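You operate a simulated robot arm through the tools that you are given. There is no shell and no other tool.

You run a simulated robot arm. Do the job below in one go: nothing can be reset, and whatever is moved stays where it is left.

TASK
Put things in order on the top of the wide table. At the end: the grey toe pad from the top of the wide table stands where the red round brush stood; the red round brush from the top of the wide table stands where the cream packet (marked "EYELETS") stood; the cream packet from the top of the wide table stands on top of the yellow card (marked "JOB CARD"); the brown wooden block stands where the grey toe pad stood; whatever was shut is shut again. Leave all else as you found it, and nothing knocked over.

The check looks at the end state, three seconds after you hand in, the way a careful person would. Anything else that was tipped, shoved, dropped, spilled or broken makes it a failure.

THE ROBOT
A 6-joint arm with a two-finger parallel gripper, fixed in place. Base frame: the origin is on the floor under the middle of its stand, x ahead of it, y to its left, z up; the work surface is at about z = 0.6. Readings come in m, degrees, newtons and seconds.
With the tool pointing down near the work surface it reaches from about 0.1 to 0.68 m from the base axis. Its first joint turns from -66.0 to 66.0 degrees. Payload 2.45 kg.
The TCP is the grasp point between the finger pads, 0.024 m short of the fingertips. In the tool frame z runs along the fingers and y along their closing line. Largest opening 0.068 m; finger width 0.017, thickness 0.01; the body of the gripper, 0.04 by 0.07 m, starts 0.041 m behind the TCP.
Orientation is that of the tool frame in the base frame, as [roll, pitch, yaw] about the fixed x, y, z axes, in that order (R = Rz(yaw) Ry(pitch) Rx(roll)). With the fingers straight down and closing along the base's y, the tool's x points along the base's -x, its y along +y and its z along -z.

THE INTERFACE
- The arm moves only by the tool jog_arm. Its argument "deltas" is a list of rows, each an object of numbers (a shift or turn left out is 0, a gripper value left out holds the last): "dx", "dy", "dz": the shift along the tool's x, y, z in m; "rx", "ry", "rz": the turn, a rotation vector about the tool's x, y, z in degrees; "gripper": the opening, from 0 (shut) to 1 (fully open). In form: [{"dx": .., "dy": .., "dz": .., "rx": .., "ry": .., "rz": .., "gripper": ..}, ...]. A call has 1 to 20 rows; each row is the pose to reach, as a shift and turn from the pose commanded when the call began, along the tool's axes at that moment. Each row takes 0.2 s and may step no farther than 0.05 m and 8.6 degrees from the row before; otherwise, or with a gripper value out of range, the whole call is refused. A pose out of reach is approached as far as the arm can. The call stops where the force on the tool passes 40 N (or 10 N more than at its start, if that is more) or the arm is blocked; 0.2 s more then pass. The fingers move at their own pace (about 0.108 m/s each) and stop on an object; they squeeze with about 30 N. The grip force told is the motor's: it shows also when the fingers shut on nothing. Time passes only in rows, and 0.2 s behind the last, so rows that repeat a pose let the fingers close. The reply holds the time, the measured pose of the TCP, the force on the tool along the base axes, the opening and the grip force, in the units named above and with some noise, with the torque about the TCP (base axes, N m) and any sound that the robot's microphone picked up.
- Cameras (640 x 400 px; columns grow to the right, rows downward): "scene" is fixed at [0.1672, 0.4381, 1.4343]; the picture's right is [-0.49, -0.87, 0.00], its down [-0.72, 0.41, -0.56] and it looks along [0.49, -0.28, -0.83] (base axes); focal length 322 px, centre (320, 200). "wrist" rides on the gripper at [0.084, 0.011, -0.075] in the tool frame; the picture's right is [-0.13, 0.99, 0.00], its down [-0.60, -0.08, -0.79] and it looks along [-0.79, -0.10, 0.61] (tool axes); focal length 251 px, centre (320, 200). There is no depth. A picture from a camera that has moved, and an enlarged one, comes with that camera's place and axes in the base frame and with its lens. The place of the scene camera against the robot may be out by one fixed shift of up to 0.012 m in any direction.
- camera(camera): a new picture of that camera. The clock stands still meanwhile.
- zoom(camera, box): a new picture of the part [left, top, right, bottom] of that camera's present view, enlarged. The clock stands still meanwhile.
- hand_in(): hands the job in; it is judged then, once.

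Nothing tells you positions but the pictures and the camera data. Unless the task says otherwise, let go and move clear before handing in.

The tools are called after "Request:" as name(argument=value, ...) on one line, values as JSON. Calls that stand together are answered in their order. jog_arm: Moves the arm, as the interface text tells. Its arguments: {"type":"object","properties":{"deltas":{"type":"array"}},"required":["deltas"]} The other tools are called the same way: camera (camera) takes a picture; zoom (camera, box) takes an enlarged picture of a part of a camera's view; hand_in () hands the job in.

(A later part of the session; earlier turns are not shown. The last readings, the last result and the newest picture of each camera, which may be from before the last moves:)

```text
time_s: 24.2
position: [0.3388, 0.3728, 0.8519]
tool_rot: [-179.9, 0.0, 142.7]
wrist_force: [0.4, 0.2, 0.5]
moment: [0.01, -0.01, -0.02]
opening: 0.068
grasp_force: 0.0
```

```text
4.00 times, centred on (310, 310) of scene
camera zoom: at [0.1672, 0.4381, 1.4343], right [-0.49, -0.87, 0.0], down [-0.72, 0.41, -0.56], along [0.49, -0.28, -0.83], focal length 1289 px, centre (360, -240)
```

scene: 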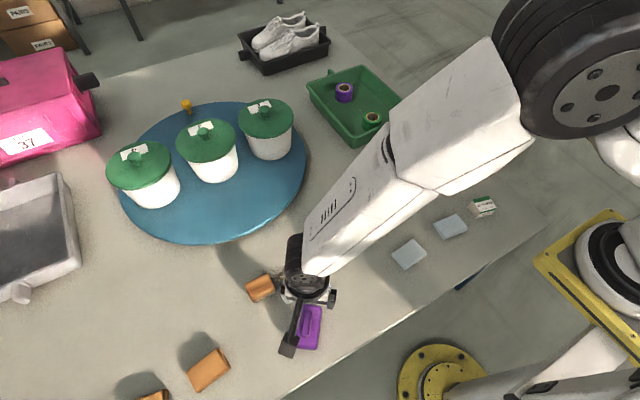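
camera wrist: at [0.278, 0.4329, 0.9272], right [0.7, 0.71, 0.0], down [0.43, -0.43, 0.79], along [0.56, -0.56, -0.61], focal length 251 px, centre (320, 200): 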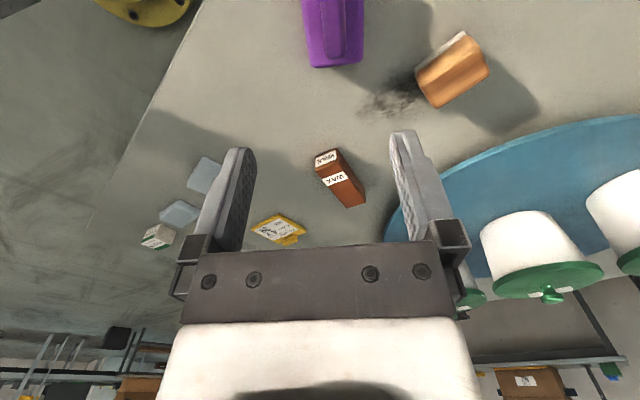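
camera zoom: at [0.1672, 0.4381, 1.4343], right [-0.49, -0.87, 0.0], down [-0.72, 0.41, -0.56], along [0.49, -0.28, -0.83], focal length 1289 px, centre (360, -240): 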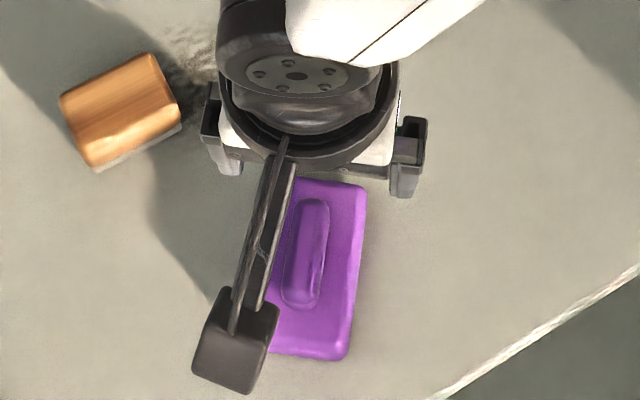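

Request:
jog_arm(deltas=[{"dx": 0.04, "dz": 0.03}, {"dx": 0.08, "dz": 0.06}, {"dx": 0.12, "dz": 0.09}])

Request:
camera(camera="wrist")

Request:
zoom(camera="wrist", box=[220, 60, 420, 230])

```text
time_s: 25.0
position: [0.3117, 0.4077, 0.758]
tool_rot: [-179.9, -0.1, 142.8]
wrist_force: [0.4, -0.4, -0.2]
moment: [0.01, 0.04, 0.01]
opening: 0.0681
grasp_force: 0.1
out of reach, approached as far as the arm can: row 2, 3
```

```text
taken
camera wrist: at [0.2512, 0.4673, 0.8331], right [0.7, 0.71, 0.0], down [0.43, -0.43, 0.79], along [0.56, -0.56, -0.61], focal length 251 px, centre (320, 200)
```

wrist: 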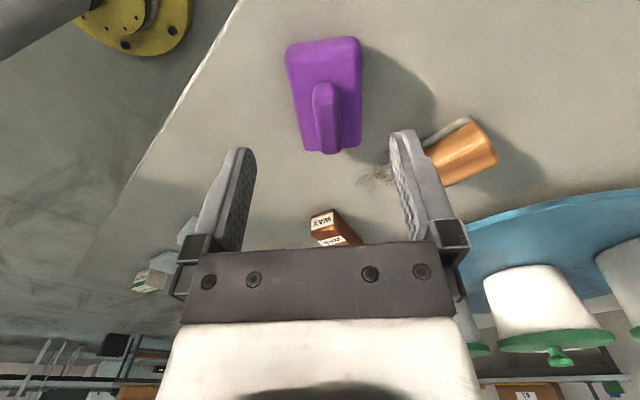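

```text
2.35 times, centred on (320, 145) of wrist
camera zoom: at [0.2512, 0.4673, 0.8331], right [0.7, 0.71, 0.0], down [0.43, -0.43, 0.79], along [0.56, -0.56, -0.61], focal length 592 px, centre (320, 329)
```

zoom: 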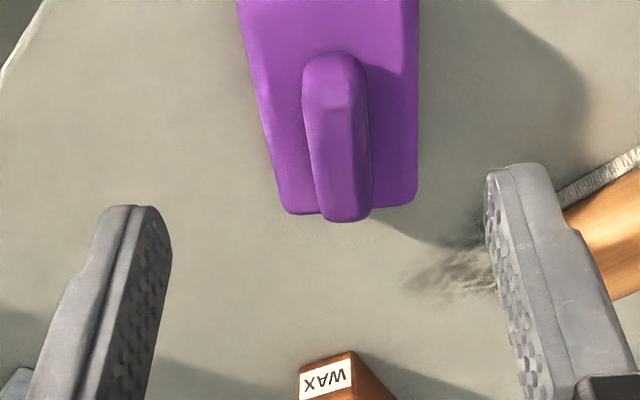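

The purple item has a tall narrow bar grip on a shallow slab, so it could be a cover with the block beneath it. I'll centre over the grip, checking by camera, before gently lifting it.

Request:
jog_arm(deltas=[{"dx": -0.0376, "dy": 0.001}])

Request:
camera(camera="wrist")

Request:
zoom(camera="wrist", box=[240, 0, 400, 160])

```text
time_s: 25.4
position: [0.3426, 0.3876, 0.7581]
tool_rot: [180.0, 0.1, 142.9]
wrist_force: [-0.5, 0.4, 0.3]
moment: [-0.06, 0.0, 0.0]
opening: 0.0681
grasp_force: 0.2
```

```text
taken
camera wrist: at [0.282, 0.4467, 0.8336], right [0.7, 0.71, 0.0], down [0.43, -0.43, 0.79], along [0.56, -0.56, -0.61], focal length 251 px, centre (320, 200)
```

wrist: 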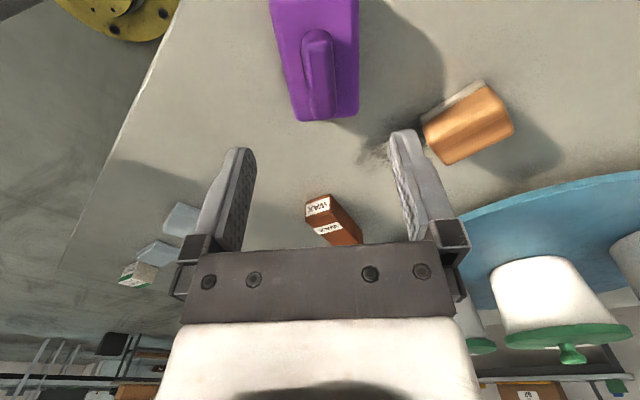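

```text
2.50 times, centred on (320, 80) of wrist
camera zoom: at [0.282, 0.4467, 0.8336], right [0.7, 0.71, 0.0], down [0.43, -0.43, 0.79], along [0.56, -0.56, -0.61], focal length 629 px, centre (320, 500)
```

zoom: 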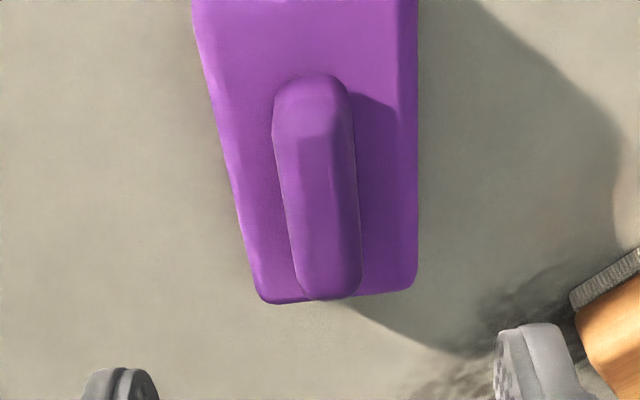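

Grip bar is centred between the fingers. I'll descend so the fingertips straddle it just above the slab, and close.

Request:
jog_arm(deltas=[{"dz": 0.04}, {"dz": 0.07}, {"dz": 0.09}, {"dz": 0.097}])

Request:
jog_arm(deltas=[{"gripper": 0}, {"gripper": 0}, {"gripper": 0}])

```text
time_s: 26.4
position: [0.3441, 0.3873, 0.6634]
tool_rot: [-180.0, -0.1, 142.9]
wrist_force: [-0.4, -0.9, 0.3]
moment: [-0.01, 0.01, -0.01]
opening: 0.0681
grasp_force: 0.0
```

```text
time_s: 27.2
position: [0.3425, 0.3875, 0.6634]
tool_rot: [-180.0, 0.0, 142.8]
wrist_force: [0.3, -0.1, 0.3]
moment: [0.0, 0.02, 0.02]
opening: 0.0213
grasp_force: 29.2
```

The bar is gripped at 21 mm. I'll lift straight up slowly and check the weight.

Request:
jog_arm(deltas=[{"dz": -0.01, "gripper": 0}, {"dz": -0.03, "gripper": 0}, {"dz": -0.06, "gripper": 0}])

Request:
camera(camera="wrist")

Request:
camera(camera="scene")

```text
time_s: 28.0
position: [0.3415, 0.391, 0.7259]
tool_rot: [-180.0, 0.0, 143.0]
wrist_force: [-0.7, -0.5, -1.1]
moment: [0.04, 0.01, 0.0]
opening: 0.0215
grasp_force: 29.8
```

```text
taken
camera wrist: at [0.2806, 0.4502, 0.8012], right [0.7, 0.71, 0.0], down [0.43, -0.43, 0.79], along [0.57, -0.56, -0.61], focal length 251 px, centre (320, 200)
```

wrist: 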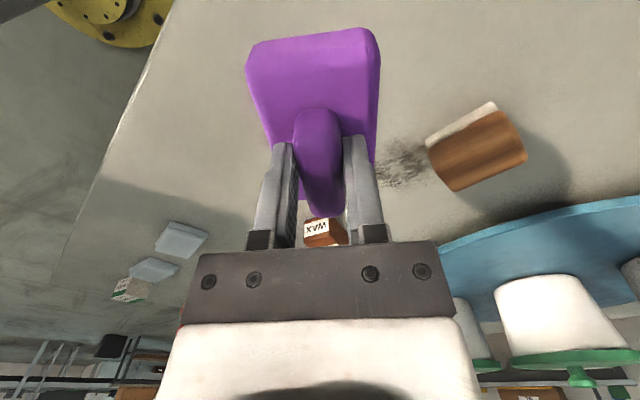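

```text
taken
```

scene: 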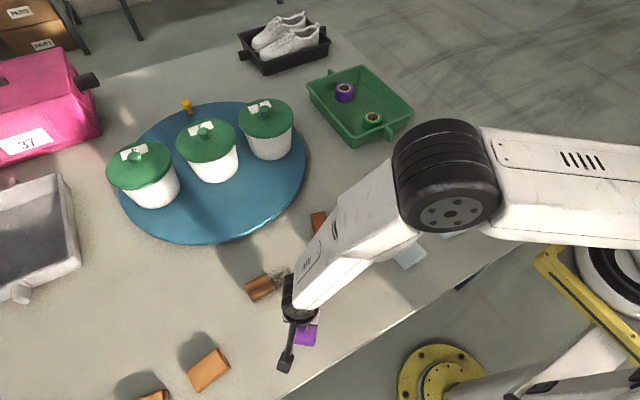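

It lifts freely and is light. I'll raise it more and shift aside so the cameras can see what was beneath.

Request:
jog_arm(deltas=[{"dz": -0.045, "gripper": 0}, {"dz": -0.09, "gripper": 0}, {"dz": -0.09, "dy": 0.045, "gripper": 0}, {"dz": -0.09, "dy": 0.09, "gripper": 0}, {"dz": -0.09, "dy": 0.13, "gripper": 0}])

Request:
camera(camera="wrist")

Request:
camera(camera="scene")

```text
time_s: 29.2
position: [0.4206, 0.4937, 0.8131]
tool_rot: [-179.9, 0.0, 143.0]
wrist_force: [0.3, -0.1, -0.2]
moment: [-0.01, 0.0, 0.0]
opening: 0.0212
grasp_force: 30.2
```

```text
taken
camera wrist: at [0.3602, 0.5527, 0.8894], right [0.7, 0.71, 0.0], down [0.43, -0.43, 0.79], along [0.56, -0.56, -0.61], focal length 251 px, centre (320, 200)
```

wrist: 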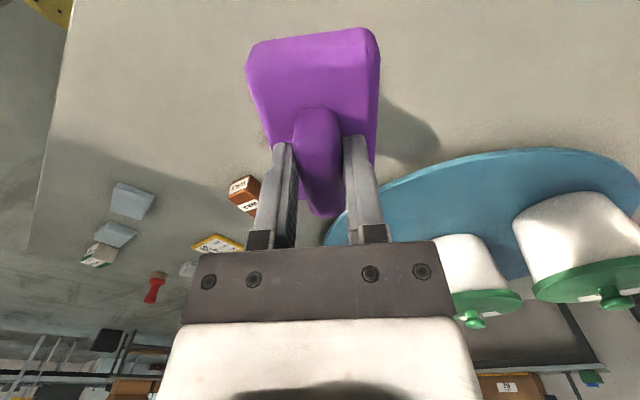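

```text
taken
```

scene: 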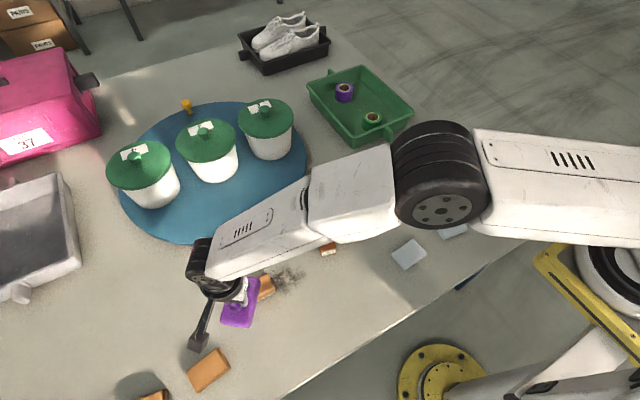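

There was nothing under the purple block; it's just a solid piece. I'll put it back exactly where it was by retracing the motion.

Request:
jog_arm(deltas=[{"dy": -0.045, "gripper": 0}, {"dy": -0.09, "gripper": 0}, {"dy": -0.13, "gripper": 0}, {"dy": -0.13, "gripper": 0}, {"dy": -0.13, "dz": 0.045, "gripper": 0}, {"dy": -0.13, "dz": 0.09, "gripper": 0}, {"dy": -0.13, "dz": 0.12, "gripper": 0}, {"dy": -0.13, "dz": 0.14, "gripper": 0}, {"dy": -0.13, "dz": 0.149, "gripper": 0}, {"dy": -0.13, "dz": 0.149, "gripper": 0}])

```text
time_s: 31.4
position: [0.3433, 0.3905, 0.6649]
tool_rot: [-179.9, 0.0, 142.8]
wrist_force: [0.1, 0.7, -0.3]
moment: [-0.02, 0.01, 0.0]
opening: 0.0212
grasp_force: 29.9
```

Request:
jog_arm(deltas=[{"dz": 0.001, "gripper": 0}, {"dz": 0.001, "gripper": 0}])

Request:
jog_arm(deltas=[{"gripper": 1}, {"gripper": 1}, {"gripper": 1}])

Request:
jog_arm(deltas=[{"dz": -0.04}, {"dz": -0.08}, {"dz": -0.12}])

Request:
camera(camera="wrist")

Request:
camera(camera="scene")

```text
time_s: 32.0
position: [0.3431, 0.3904, 0.6636]
tool_rot: [180.0, -0.1, 142.9]
wrist_force: [0.2, 0.4, -0.5]
moment: [0.03, -0.01, 0.03]
opening: 0.0215
grasp_force: 30.0
```

```text
time_s: 32.8
position: [0.3423, 0.3901, 0.664]
tool_rot: [-180.0, 0.0, 142.8]
wrist_force: [-1.0, -0.3, 0.1]
moment: [-0.02, -0.03, -0.03]
opening: 0.068
grasp_force: 0.0
```

```text
time_s: 33.6
position: [0.343, 0.389, 0.7858]
tool_rot: [-179.9, 0.0, 142.8]
wrist_force: [-0.4, 0.5, -0.9]
moment: [0.03, 0.02, 0.0]
opening: 0.0682
grasp_force: 0.1
```

```text
taken
camera wrist: at [0.2825, 0.449, 0.861], right [0.7, 0.71, 0.0], down [0.43, -0.43, 0.79], along [0.56, -0.56, -0.61], focal length 251 px, centre (320, 200)
```

wrist: 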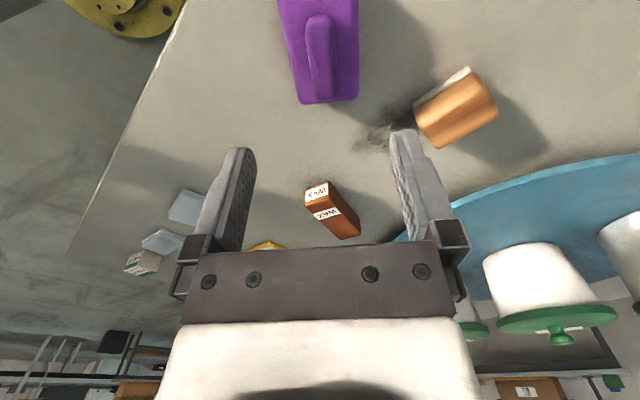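

```text
taken
```

scene: 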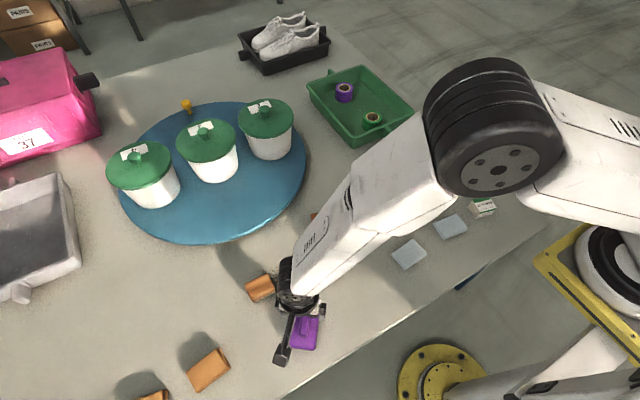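

Purple block is back in place. Next I'll inspect the two blue-grey flat things near (0.37, 0.04) and (0.38, -0.12); they show two layers and could be shallow lidded tins.

Request:
jog_arm(deltas=[{"dz": -0.02, "rz": -8}, {"dz": -0.04, "rz": -16}, {"dz": -0.06, "rz": -24}, {"dz": -0.06, "rz": -32}, {"dz": -0.06, "rz": -40}])

```text
time_s: 34.8
position: [0.3424, 0.39, 0.8436]
tool_rot: [180.0, 0.1, -177.1]
wrist_force: [-0.1, -0.2, -0.1]
moment: [0.0, 0.01, 0.01]
opening: 0.0681
grasp_force: 0.0
```

Request:
jog_arm(deltas=[{"dx": 0.0084, "dy": -0.0426, "dz": 0.0064}, {"dx": 0.0168, "dy": -0.0852, "dz": 0.0128}, {"dx": 0.0252, "dy": -0.1278, "dz": 0.0192}, {"dx": 0.0336, "dy": -0.1704, "dz": 0.0256}, {"dx": 0.042, "dy": -0.213, "dz": 0.032}, {"dx": 0.0504, "dy": -0.2556, "dz": 0.0384}, {"dx": 0.0588, "dy": -0.2982, "dz": 0.0448}, {"dx": 0.0672, "dy": -0.3408, "dz": 0.0512}, {"dx": 0.0756, "dy": -0.3834, "dz": 0.0576}, {"dx": 0.084, "dy": -0.4263, "dz": 0.064}])

Request:
camera(camera="wrist")

Request:
camera(camera="scene")

```text
time_s: 37.0
position: [0.2785, -0.0392, 0.7823]
tool_rot: [180.0, 0.0, -177.2]
wrist_force: [0.2, 0.8, -0.2]
moment: [0.02, 0.01, 0.02]
opening: 0.0681
grasp_force: 0.0
```

```text
taken
camera wrist: at [0.1938, -0.032, 0.8576], right [0.08, 1.0, 0.0], down [0.61, -0.05, 0.79], along [0.79, -0.06, -0.61], focal length 251 px, centre (320, 200)
```

wrist: 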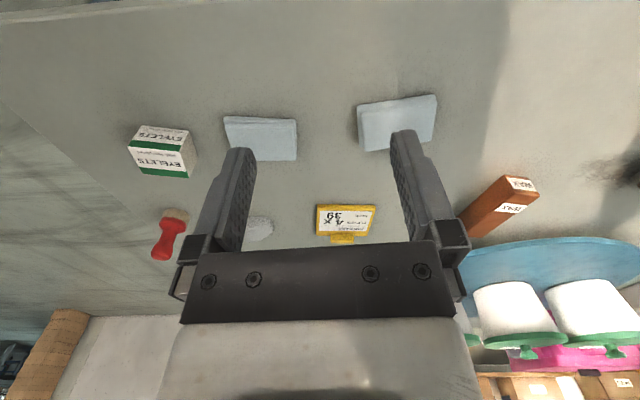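

```text
taken
```

scene: 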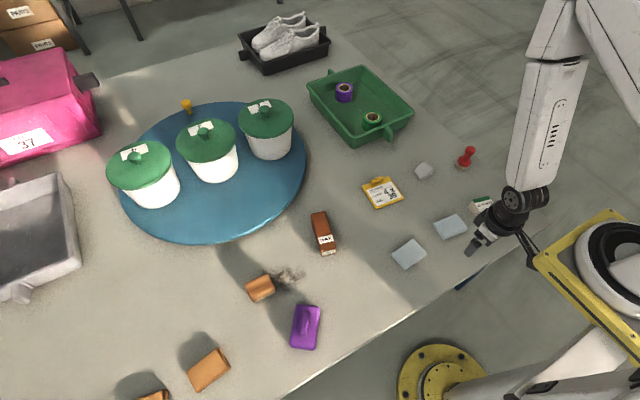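

Request:
zoom(camera="scene", box=[120, 200, 360, 400])

Request:
zoom(camera="scene", box=[280, 295, 336, 360])

Request:
zoom(camera="wrist", box=[210, 90, 310, 170])

Request:
zoom(camera="wrist", box=[345, 80, 445, 160])

```text
2.00 times, centred on (240, 300) of scene
camera zoom: at [0.1672, 0.4382, 1.4343], right [-0.49, -0.87, 0.0], down [-0.72, 0.41, -0.56], along [0.49, -0.28, -0.83], focal length 644 px, centre (480, 0)
```

zoom: 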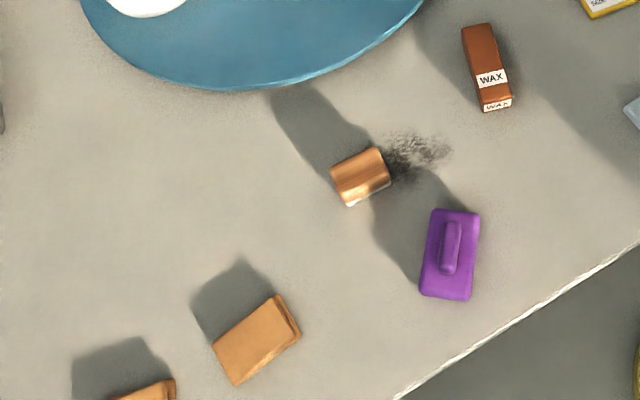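

```text
6.15 times, centred on (308, 328) of scene
camera zoom: at [0.1672, 0.4382, 1.4343], right [-0.49, -0.87, 0.0], down [-0.72, 0.41, -0.56], along [0.49, -0.28, -0.83], focal length 1983 px, centre (394, -585)
```

zoom: 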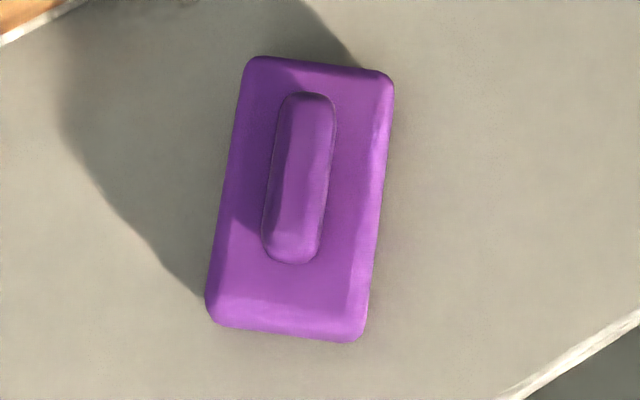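

```text
5.00 times, centred on (260, 130) of wrist
camera zoom: at [0.1938, -0.032, 0.8576], right [0.08, 1.0, 0.0], down [0.61, -0.05, 0.79], along [0.79, -0.06, -0.61], focal length 1257 px, centre (620, 550)
```

zoom: 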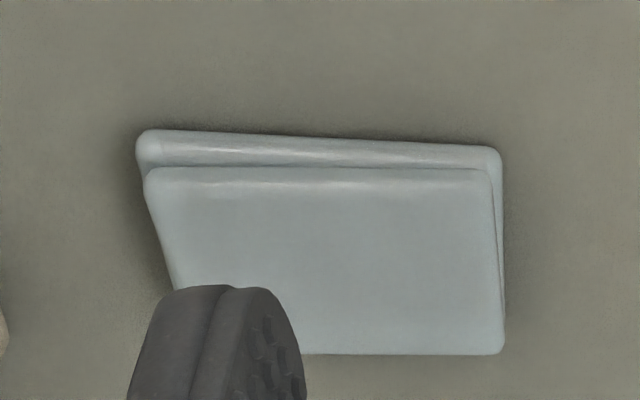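

```text
5.00 times, centred on (395, 120) of wrist
camera zoom: at [0.1938, -0.032, 0.8576], right [0.08, 1.0, 0.0], down [0.61, -0.05, 0.79], along [0.79, -0.06, -0.61], focal length 1257 px, centre (-55, 600)
```

zoom: 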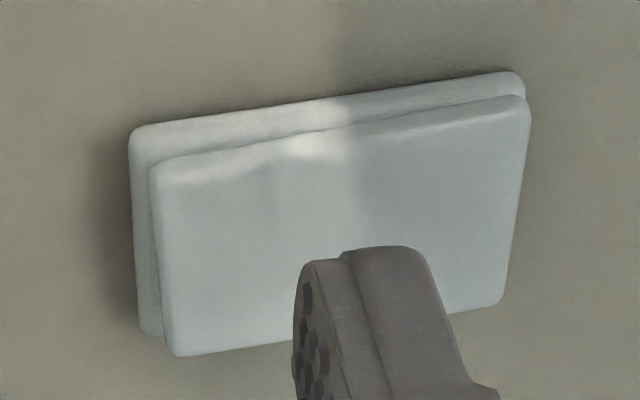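

The blue-grey things are just stacked flat pads, not containers. Also I note the purple block ended about 4 mm off, which I'll correct later. Now I'll check the front face of the table for a drawer tucked under the overhang.

Request:
jog_arm(deltas=[{"dx": 0.03, "dz": 0.03}, {"dx": 0.06, "dz": 0.06}, {"dx": 0.09, "dz": 0.09}])

Request:
camera(camera="wrist")

```text
time_s: 37.8
position: [0.1903, -0.0437, 0.6903]
tool_rot: [-180.0, 0.1, -177.2]
wrist_force: [-0.2, -0.2, 0.2]
moment: [0.0, 0.01, -0.01]
opening: 0.0682
grasp_force: 0.0
```

```text
taken
camera wrist: at [0.1054, -0.0359, 0.7661], right [0.08, 1.0, 0.0], down [0.61, -0.05, 0.79], along [0.79, -0.06, -0.61], focal length 251 px, centre (320, 200)
```

wrist: 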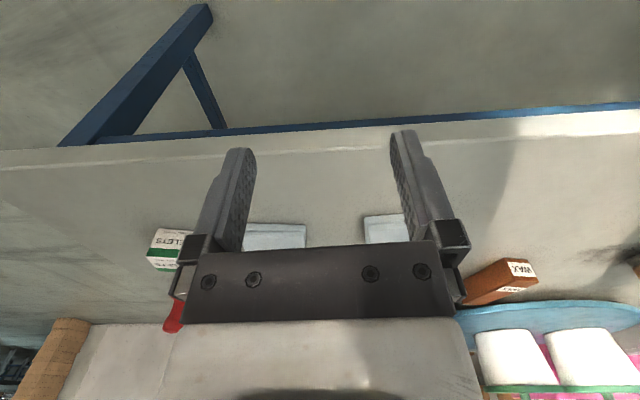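

Request:
zoom(camera="wrist", box=[0, 0, 320, 180])

Request:
zoom(camera="wrist", box=[320, 0, 640, 180])

```text
2.00 times, centred on (160, 90) of wrist
camera zoom: at [0.1054, -0.0359, 0.7661], right [0.08, 1.0, 0.0], down [0.61, -0.05, 0.79], along [0.79, -0.06, -0.61], focal length 503 px, centre (640, 420)
```

zoom: 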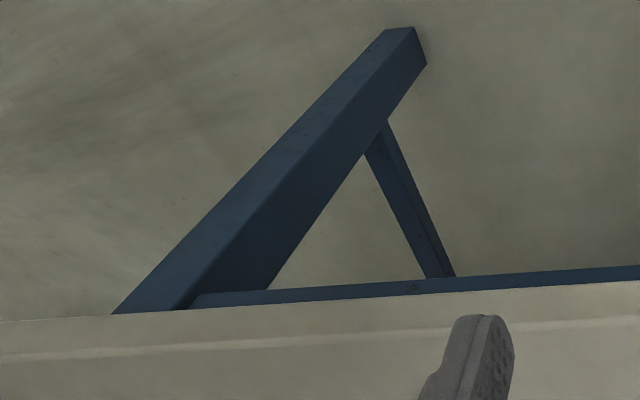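

```text
2.00 times, centred on (480, 90) of wrist
camera zoom: at [0.1054, -0.0359, 0.7661], right [0.08, 1.0, 0.0], down [0.61, -0.05, 0.79], along [0.79, -0.06, -0.61], focal length 503 px, centre (0, 420)
```

zoom: 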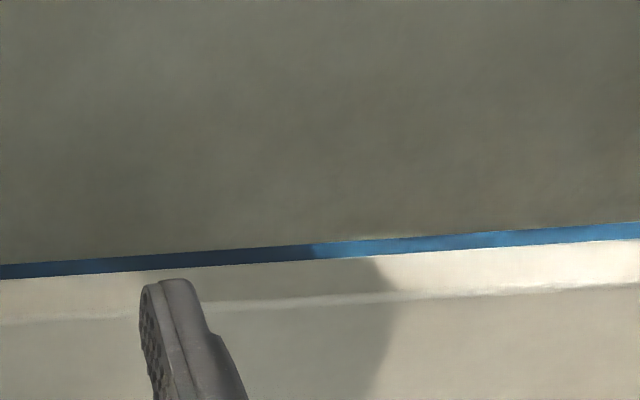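

There's no drawer, only the table's blue frame. Before ruling the pots out I'll test how far the arm reaches with the tool tilted outward, high above everything.

Request:
jog_arm(deltas=[{"dx": -0.0284, "dy": 0.0131, "dz": -0.0344, "rz": -1}, {"dx": -0.0569, "dy": 0.0261, "dz": -0.0689, "rz": -2}, {"dx": -0.0853, "dy": 0.0392, "dz": -0.1033, "rz": -3}, {"dx": -0.1138, "dy": 0.0523, "dz": -0.1378, "rz": -4}, {"dx": -0.1422, "dy": 0.0653, "dz": -0.1722, "rz": -5}, {"dx": -0.1707, "dy": 0.0784, "dz": -0.2067, "rz": -6}, {"dx": -0.1991, "dy": 0.0915, "dz": -0.2411, "rz": -7}, {"dx": -0.2276, "dy": 0.1045, "dz": -0.2756, "rz": -8}, {"dx": -0.256, "dy": 0.1176, "dz": -0.31, "rz": -9.6}])

Request:
jog_arm(deltas=[{"dx": -0.03, "ry": -8}, {"dx": -0.06, "ry": -16}, {"dx": -0.09, "ry": -24}, {"dx": -0.12, "ry": -32}, {"dx": -0.15, "ry": -40}, {"dx": -0.18, "ry": -48}, {"dx": -0.21, "ry": -52}, {"dx": -0.24, "ry": -52}])

Request:
camera(camera="scene")

Request:
camera(camera="wrist")

```text
time_s: 39.8
position: [0.4417, 0.0881, 1.0003]
tool_rot: [180.0, 0.0, -167.5]
wrist_force: [0.4, 0.7, 0.0]
moment: [0.0, 0.01, -0.02]
opening: 0.068
grasp_force: 0.1
```

```text
time_s: 41.6
position: [0.6736, 0.135, 0.9993]
tool_rot: [179.9, 51.9, -167.5]
wrist_force: [-0.2, -0.9, -0.9]
moment: [-0.01, 0.0, 0.02]
opening: 0.0679
grasp_force: 0.0
out of reach, approached as far as the arm can: row 4
```

```text
taken
```

scene: 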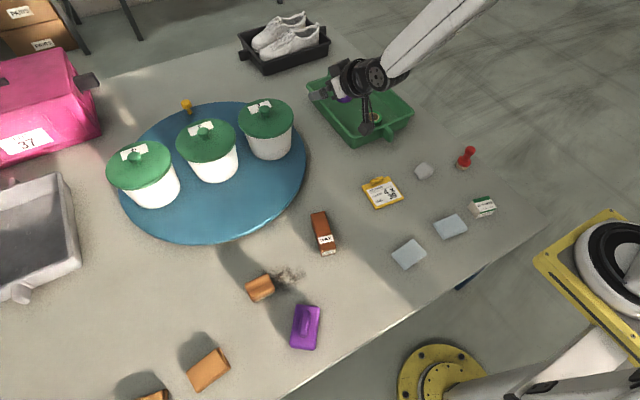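

```text
taken
camera wrist: at [0.563, 0.1231, 0.9798], right [-0.14, 0.99, 0.1], down [-0.23, -0.13, 0.96], along [0.96, 0.11, 0.25], focal length 251 px, centre (320, 200)
```

wrist: 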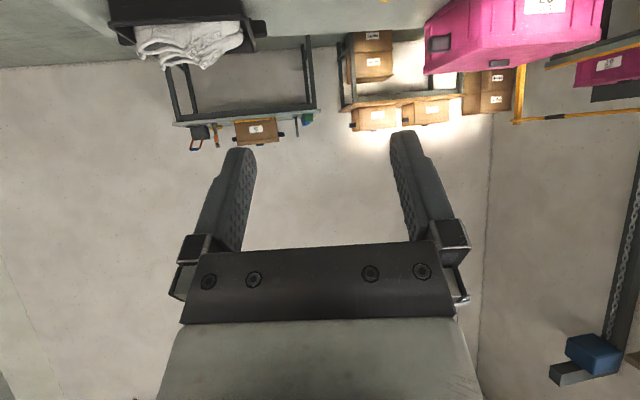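

Request:
jog_arm(deltas=[{"dx": -0.0277, "dz": 0.0355}, {"dx": -0.0554, "dz": 0.0709}, {"dx": -0.0832, "dz": 0.1064}, {"dx": -0.1109, "dz": 0.1418}, {"dx": -0.1386, "dz": 0.1773}, {"dx": -0.1663, "dz": 0.2128}])

```text
time_s: 43.0
position: [0.887, 0.1863, 0.9986]
tool_rot: [-179.9, 51.5, -167.6]
wrist_force: [1.0, -0.4, 6.5]
moment: [-0.09, 0.37, -0.01]
opening: 0.0682
grasp_force: 0.1
out of reach, approached as far as the arm can: row 3, 4, 5, 6
```

Request:
camera(camera="wrist")

Request:
camera(camera="scene")

```text
taken
camera wrist: at [0.7757, 0.1734, 0.98], right [-0.13, 0.99, 0.1], down [-0.22, -0.13, 0.97], along [0.97, 0.11, 0.24], focal length 251 px, centre (320, 200)
```

wrist: 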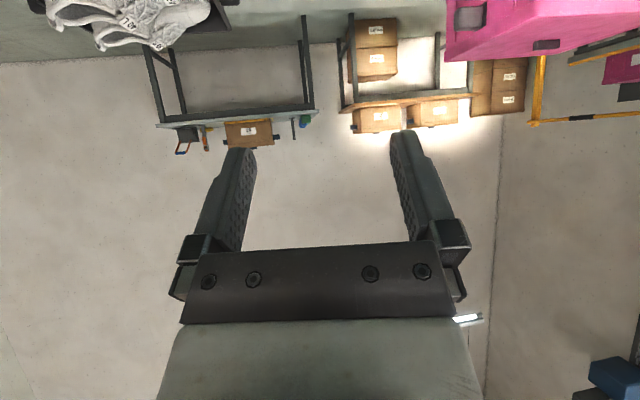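

```text
taken
```

scene: 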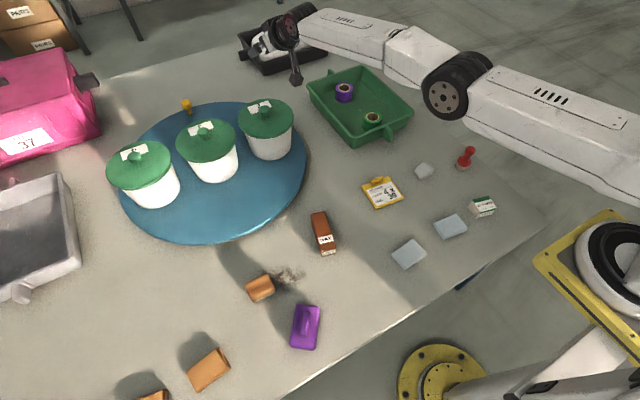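

With the tool tilted the arm reaches about 0.9 m up high, still short of the pots' lids. I'll level again and get a near view of the pots, labels and turntable rim.

Request:
jog_arm(deltas=[{"dx": 0.017, "dz": -0.0174, "ry": 7.36}, {"dx": 0.034, "dz": -0.0349, "ry": 14.7}, {"dx": 0.051, "dz": -0.0523, "ry": 22.1}, {"dx": 0.068, "dz": -0.0697, "ry": 29.4}, {"dx": 0.085, "dz": -0.0871, "ry": 36.8}, {"dx": 0.102, "dz": -0.1046, "ry": 44.2}, {"dx": 0.119, "dz": -0.122, "ry": 51.5}])

Request:
camera(camera="wrist")

Request:
zoom(camera="wrist", box=[250, 80, 410, 240])

```text
time_s: 44.6
position: [0.7203, 0.1495, 0.9827]
tool_rot: [-179.9, 0.4, -167.6]
wrist_force: [-0.2, -0.1, 0.0]
moment: [0.05, -0.02, 0.02]
opening: 0.068
grasp_force: 0.1
```

```text
taken
camera wrist: at [0.6369, 0.142, 1.0584], right [-0.09, 1.0, 0.0], down [0.6, 0.05, 0.8], along [0.79, 0.07, -0.6], focal length 251 px, centre (320, 200)
```

wrist: 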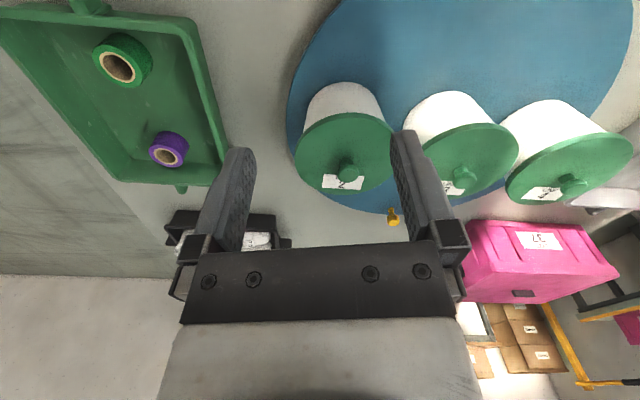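

```text
2.50 times, centred on (330, 160) of wrist
camera zoom: at [0.6369, 0.142, 1.0584], right [-0.09, 1.0, 0.0], down [0.6, 0.05, 0.8], along [0.79, 0.07, -0.6], focal length 629 px, centre (295, 300)
```

zoom: 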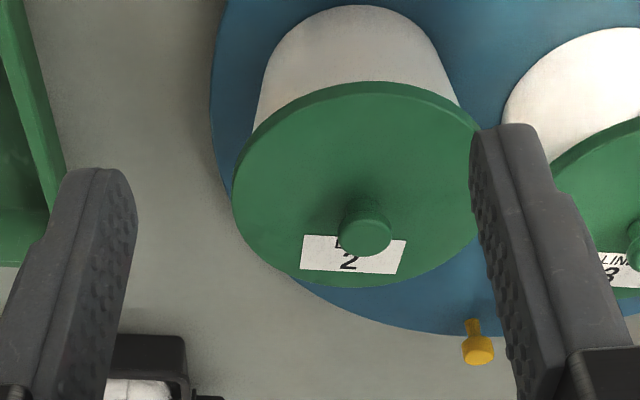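

The pot labels read "LINE 2/3/4" and they stay out of reach, so they look like background. I'll check the rest of the table's front side further left for a drawer or something tucked below.

Request:
jog_arm(deltas=[{"dx": 0.0361, "dy": 0.0221, "dz": 0.0177, "rz": 1}, {"dx": 0.0722, "dy": 0.0442, "dz": 0.0354, "rz": 2}, {"dx": 0.1083, "dy": 0.0663, "dz": 0.0531, "rz": 3}, {"dx": 0.1444, "dy": 0.0884, "dz": 0.0708, "rz": 4}, {"dx": 0.1805, "dy": 0.1105, "dz": 0.0885, "rz": 5}, {"dx": 0.2166, "dy": 0.1326, "dz": 0.1062, "rz": 6}, {"dx": 0.2527, "dy": 0.1547, "dz": 0.1238, "rz": 7}, {"dx": 0.2888, "dy": 0.1768, "dz": 0.1415, "rz": 8}, {"dx": 0.3249, "dy": 0.1989, "dz": 0.1592, "rz": 9}, {"dx": 0.361, "dy": 0.221, "dz": 0.1769, "rz": 10}, {"dx": 0.3971, "dy": 0.2431, "dz": 0.1946, "rz": 11}, {"dx": 0.4332, "dy": 0.2652, "dz": 0.2123, "rz": 12}, {"dx": 0.4693, "dy": 0.2874, "dz": 0.23, "rz": 12}])

Request:
camera(camera="wrist")

```text
time_s: 47.4
position: [0.259, 0.3019, 0.7527]
tool_rot: [179.8, 0.4, -179.5]
wrist_force: [0.0, 0.2, -0.6]
moment: [0.0, 0.02, 0.02]
opening: 0.0681
grasp_force: 0.2
out of reach, approached as far as the arm can: row 12, 13
```

```text
taken
camera wrist: at [0.1752, 0.3113, 0.8278], right [0.12, 0.99, 0.0], down [0.6, -0.08, 0.8], along [0.79, -0.09, -0.6], focal length 251 px, centre (320, 200)
```

wrist: 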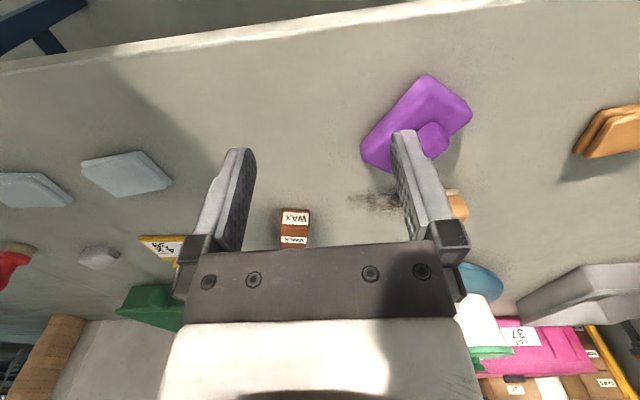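

No drawer here either. I'll look at the table's right-hand side (y ≈ -0.4), from beside and below the tabletop edge.

Request:
jog_arm(deltas=[{"dz": -0.045}, {"dz": -0.09}, {"dz": -0.14}, {"dx": -0.01, "dy": -0.045, "dz": -0.15, "rz": -6}, {"dx": -0.02, "dy": -0.09, "dz": -0.15, "rz": -12}, {"dx": -0.03, "dy": -0.135, "dz": -0.15, "rz": -18}, {"dx": -0.04, "dy": -0.18, "dz": -0.15, "rz": -24}, {"dx": -0.05, "dy": -0.225, "dz": -0.15, "rz": -30}, {"dx": -0.06, "dy": -0.27, "dz": -0.15, "rz": -36}, {"dx": -0.07, "dy": -0.315, "dz": -0.15, "rz": -42}, {"dx": -0.08, "dy": -0.36, "dz": -0.15, "rz": -48}, {"dx": -0.09, "dy": -0.405, "dz": -0.15, "rz": -54}, {"dx": -0.1, "dy": -0.45, "dz": -0.15, "rz": -60}, {"dx": -0.11, "dy": -0.495, "dz": -0.15, "rz": -66}, {"dx": -0.12, "dy": -0.54, "dz": -0.15, "rz": -72}, {"dx": -0.13, "dy": -0.585, "dz": -0.15, "rz": -78}, {"dx": -0.135, "dy": -0.63, "dz": -0.15, "rz": -84}, {"dx": -0.14, "dy": -0.675, "dz": -0.15, "rz": -89.5}, {"dx": -0.14, "dy": -0.72, "dz": -0.15, "rz": -89.5}, {"dx": -0.14, "dy": -0.76, "dz": -0.15, "rz": -89.5}])

Request:
camera(camera="wrist")

```text
time_s: 51.6
position: [0.4015, -0.4565, 0.9029]
tool_rot: [-179.7, 0.2, -90.0]
wrist_force: [-2.0, 0.9, -0.2]
moment: [0.01, 0.01, -0.02]
opening: 0.068
grasp_force: 0.2
out of reach, approached as far as the arm can: row 3, 7, 8, 9, 10
```

```text
taken
camera wrist: at [0.3905, -0.5398, 0.9777], right [-0.99, 0.13, -0.01], down [0.07, 0.6, 0.8], along [0.11, 0.79, -0.61], focal length 251 px, centre (320, 200)
```

wrist: 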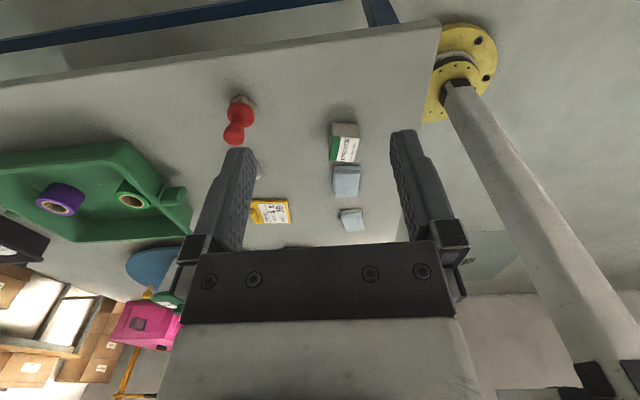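

Request:
zoom(camera="wrist", box=[0, 0, 460, 130])

```text
1.39 times, centred on (230, 65) of wrist
camera zoom: at [0.3905, -0.5398, 0.9777], right [-0.99, 0.13, -0.01], down [0.07, 0.6, 0.8], along [0.11, 0.79, -0.61], focal length 350 px, centre (445, 388)
```

zoom: 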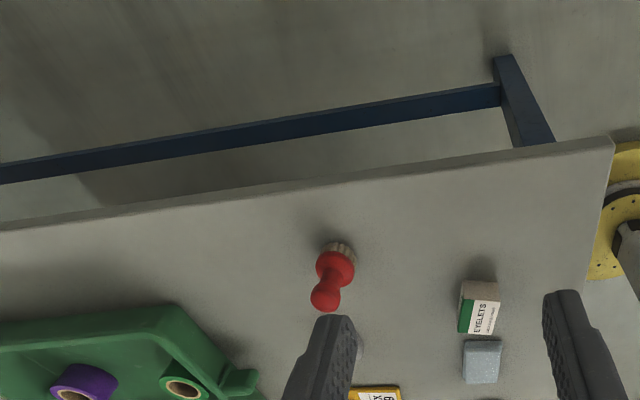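

The table has only an open frame with no drawers. I'll take a really close look at the wooden item at about (0.48, 0.44), since it's the only wood-grained thing in reach.

Request:
jog_arm(deltas=[{"dy": 0.0, "dx": -0.045, "rz": 5}, {"dx": -0.09, "rz": 10}, {"dx": -0.135, "rz": 15}, {"dx": -0.18, "rz": 20}, {"dx": -0.225, "rz": 25}, {"dx": -0.27, "rz": 30}, {"dx": -0.315, "rz": 35}, {"dx": -0.36, "rz": 40}, {"dx": -0.405, "rz": 45}, {"dx": -0.45, "rz": 45}, {"dx": -0.495, "rz": 45}, {"dx": -0.54, "dz": 0.03, "rz": 45}, {"dx": -0.58, "dz": 0.06, "rz": 45}, {"dx": -0.62, "dz": 0.09, "rz": 45}])

Request:
camera(camera="wrist")

```text
refused: row 12 steps farther than a row can; nothing moved
```

```text
taken
camera wrist: at [0.3905, -0.5398, 0.9777], right [-0.99, 0.13, -0.01], down [0.07, 0.6, 0.8], along [0.11, 0.79, -0.61], focal length 251 px, centre (320, 200)
```

wrist: 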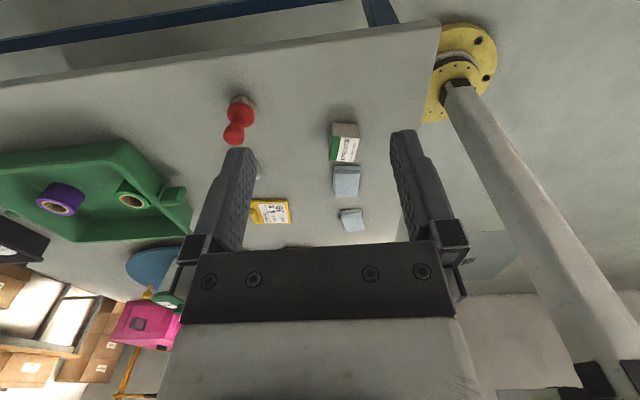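

Request:
jog_arm(deltas=[{"dx": -0.0445, "rz": 3}, {"dx": -0.089, "rz": 6}, {"dx": -0.1335, "rz": 9}, {"dx": -0.178, "rz": 12}, {"dx": -0.2225, "rz": 15}, {"dx": -0.267, "rz": 18}, {"dx": -0.3115, "rz": 21}, {"dx": -0.356, "rz": 24}, {"dx": -0.4005, "rz": 27}, {"dx": -0.445, "rz": 30}, {"dx": -0.4895, "rz": 33}, {"dx": -0.534, "dy": 0.005, "dz": 0.02, "rz": 36}, {"dx": -0.5785, "dy": 0.01, "dz": 0.04, "rz": 39}, {"dx": -0.623, "dy": 0.015, "dz": 0.06, "rz": 42}, {"dx": -0.6675, "dy": 0.02, "dz": 0.08, "rz": 45}, {"dx": -0.712, "dy": 0.02, "dz": 0.1, "rz": 45}, {"dx": -0.755, "dy": 0.02, "dz": 0.12, "rz": 45}])

Request:
camera(camera="wrist")

Request:
zoom(camera="wrist", box=[240, 100, 400, 240])

```text
time_s: 55.2
position: [0.3847, 0.2997, 0.7856]
tool_rot: [-179.6, 0.4, -135.2]
wrist_force: [1.1, 0.4, 0.0]
moment: [-0.02, 0.0, 0.04]
opening: 0.0682
grasp_force: 0.0
```

```text
taken
camera wrist: at [0.3164, 0.2477, 0.8604], right [-0.61, 0.79, 0.0], down [0.48, 0.37, 0.8], along [0.63, 0.48, -0.6], focal length 251 px, centre (320, 200)
```

wrist: 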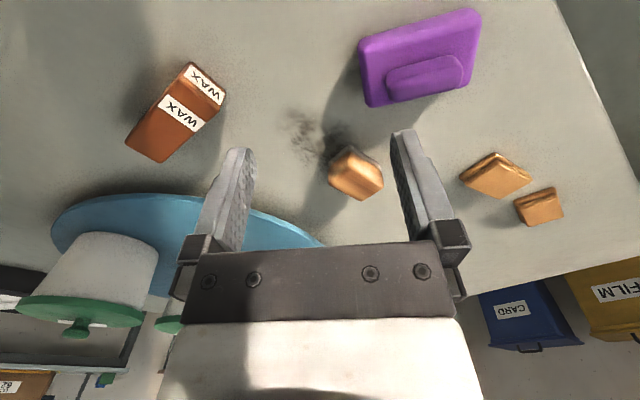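

```text
2.86 times, centred on (320, 170) of wrist
camera zoom: at [0.3164, 0.2477, 0.8604], right [-0.61, 0.79, 0.0], down [0.48, 0.37, 0.8], along [0.63, 0.48, -0.6], focal length 718 px, centre (320, 286)
```

zoom: 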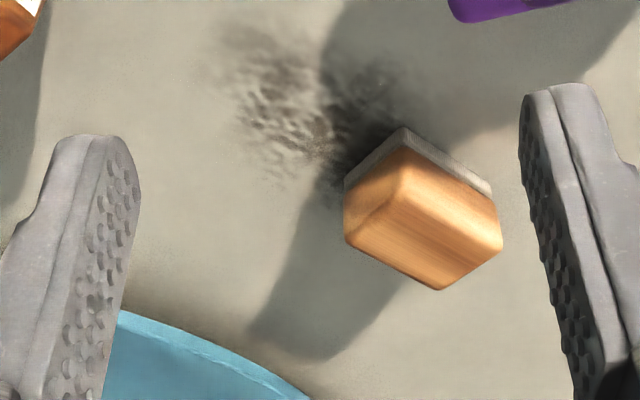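

Request:
zoom(camera="wrist", box=[110, 50, 240, 170])

Request:
zoom(camera="wrist", box=[345, 0, 495, 120])

Request:
zoom(camera="wrist", box=[440, 130, 580, 240])

Request:
camera(camera="scene")

```text
3.33 times, centred on (175, 110) of wrist
camera zoom: at [0.3164, 0.2477, 0.8604], right [-0.61, 0.79, 0.0], down [0.48, 0.37, 0.8], along [0.63, 0.48, -0.6], focal length 838 px, centre (803, 500)
```

zoom: 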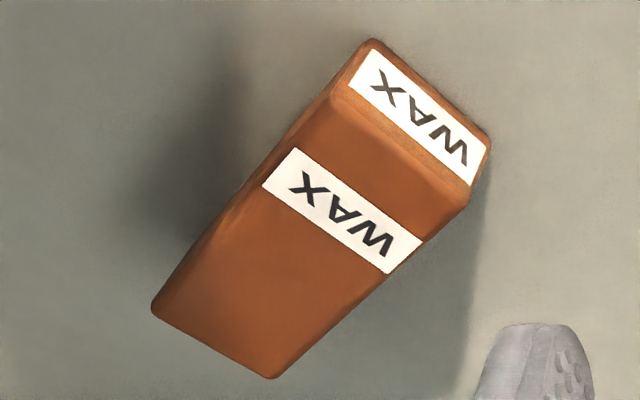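

```text
3.33 times, centred on (420, 60) of wrist
camera zoom: at [0.3164, 0.2477, 0.8604], right [-0.61, 0.79, 0.0], down [0.48, 0.37, 0.8], along [0.63, 0.48, -0.6], focal length 838 px, centre (-13, 667)
```

zoom: 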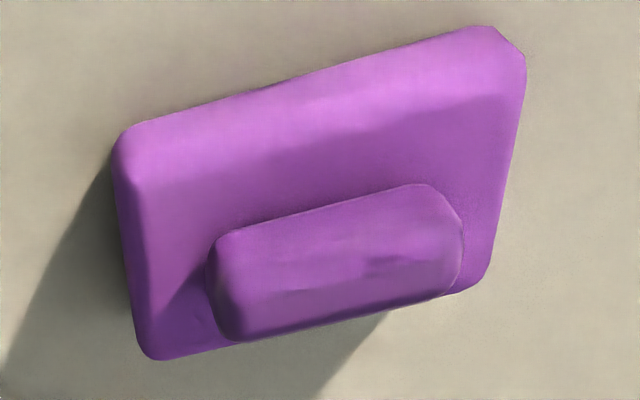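

```text
3.64 times, centred on (510, 185) of wrist
camera zoom: at [0.3164, 0.2477, 0.8604], right [-0.61, 0.79, 0.0], down [0.48, 0.37, 0.8], along [0.63, 0.48, -0.6], focal length 914 px, centre (-371, 254)
```

zoom: 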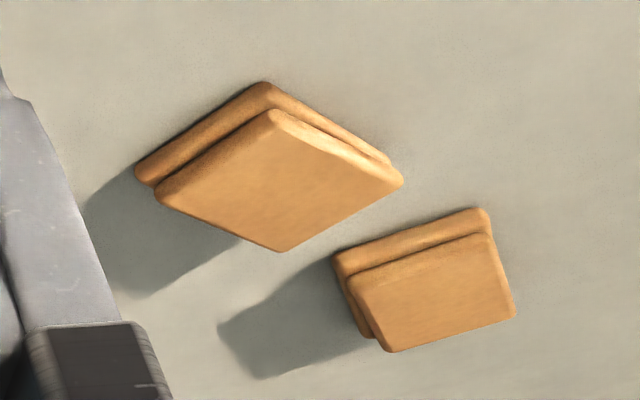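

```text
taken
```

scene: 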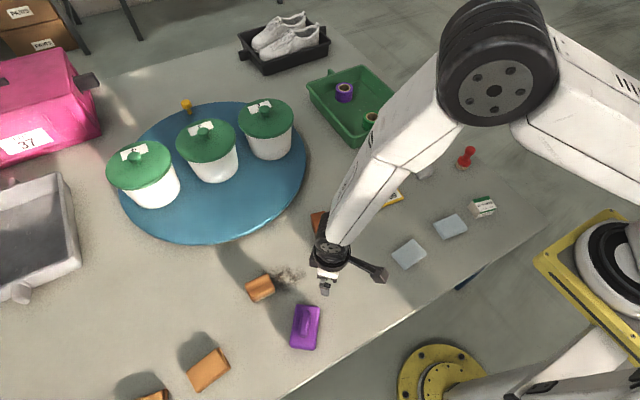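

Request:
jog_arm(deltas=[{"dz": -0.045, "rz": 3}, {"dz": -0.09, "rz": 6}, {"dx": -0.02, "dz": -0.13, "rz": 9}, {"dx": -0.05, "dy": 0.02, "dz": -0.16, "rz": 12}, {"dx": -0.08, "dy": 0.05, "dz": -0.18, "rz": 15}, {"dx": -0.11, "dy": 0.08, "dz": -0.2, "rz": 18}, {"dx": -0.14, "dy": 0.11, "dz": -0.22, "rz": 21}, {"dx": -0.17, "dy": 0.14, "dz": -0.24, "rz": 24}])

Request:
camera(camera="wrist")

```text
time_s: 57.0
position: [0.4017, 0.5188, 1.0237]
tool_rot: [-179.9, 0.3, -159.2]
wrist_force: [0.6, 0.5, 0.2]
moment: [-0.03, 0.01, 0.03]
opening: 0.0678
grasp_force: 0.1
```

```text
taken
camera wrist: at [0.3179, 0.4998, 1.0991], right [-0.23, 0.97, 0.0], down [0.59, 0.14, 0.8], along [0.78, 0.18, -0.6], focal length 251 px, centre (320, 200)
```

wrist: 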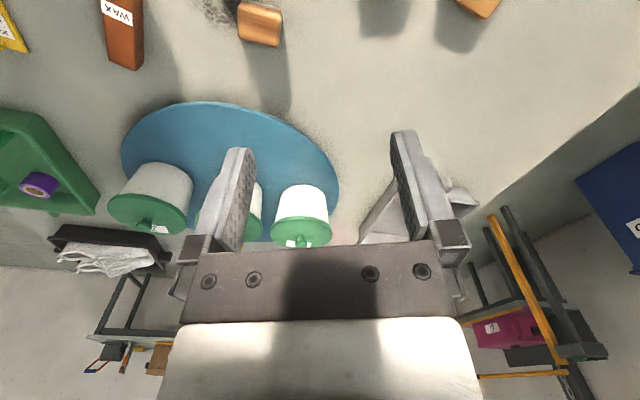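

Request:
jog_arm(deltas=[{"ry": -7}, {"ry": -14}, {"ry": -21}])

Request:
camera(camera="wrist")

Request:
zoom(camera="wrist", box=[90, 0, 400, 200])

Request:
zoom(camera="wrist", box=[280, 20, 520, 200])

```text
time_s: 57.8
position: [0.4133, 0.5129, 1.0234]
tool_rot: [180.0, 21.6, -159.0]
wrist_force: [0.1, 0.2, -0.1]
moment: [0.02, -0.02, 0.01]
opening: 0.068
grasp_force: 0.1
out of reach, approached as far as the arm can: row 3
```

```text
taken
camera wrist: at [0.3104, 0.4855, 1.0636], right [-0.24, 0.97, 0.05], down [0.28, 0.02, 0.96], along [0.93, 0.25, -0.28], focal length 251 px, centre (320, 200)
```

wrist: 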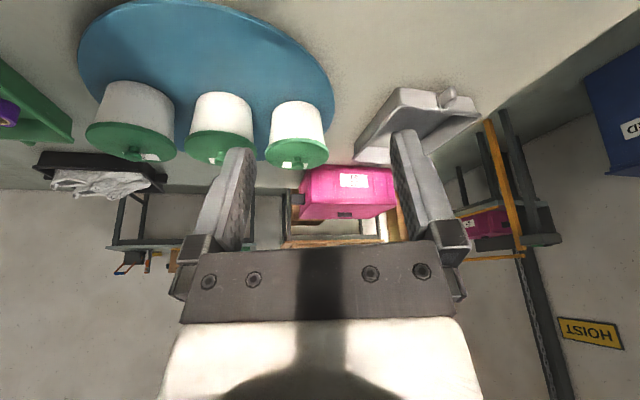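

```text
2.00 times, centred on (245, 100) of wrist
camera zoom: at [0.3104, 0.4855, 1.0636], right [-0.24, 0.97, 0.05], down [0.28, 0.02, 0.96], along [0.93, 0.25, -0.28], focal length 503 px, centre (470, 400)
```

zoom: 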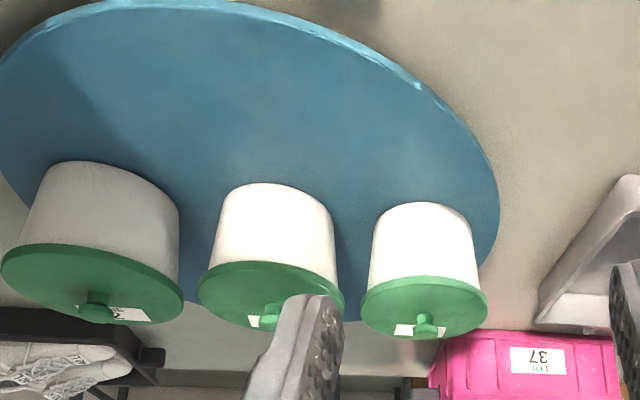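

```text
2.22 times, centred on (400, 110) of wrist
camera zoom: at [0.3104, 0.4855, 1.0636], right [-0.24, 0.97, 0.05], down [0.28, 0.02, 0.96], along [0.93, 0.25, -0.28], focal length 559 px, centre (142, 400)
```

zoom: 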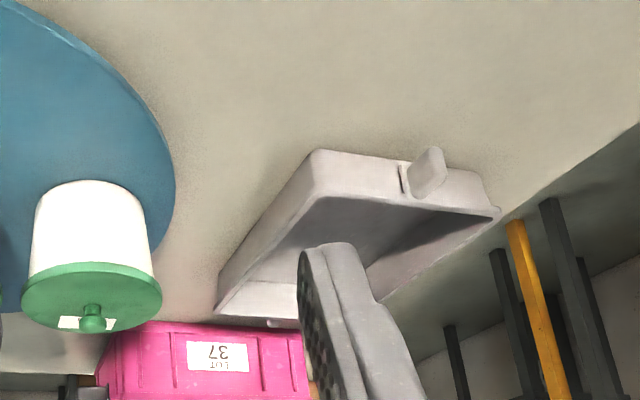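

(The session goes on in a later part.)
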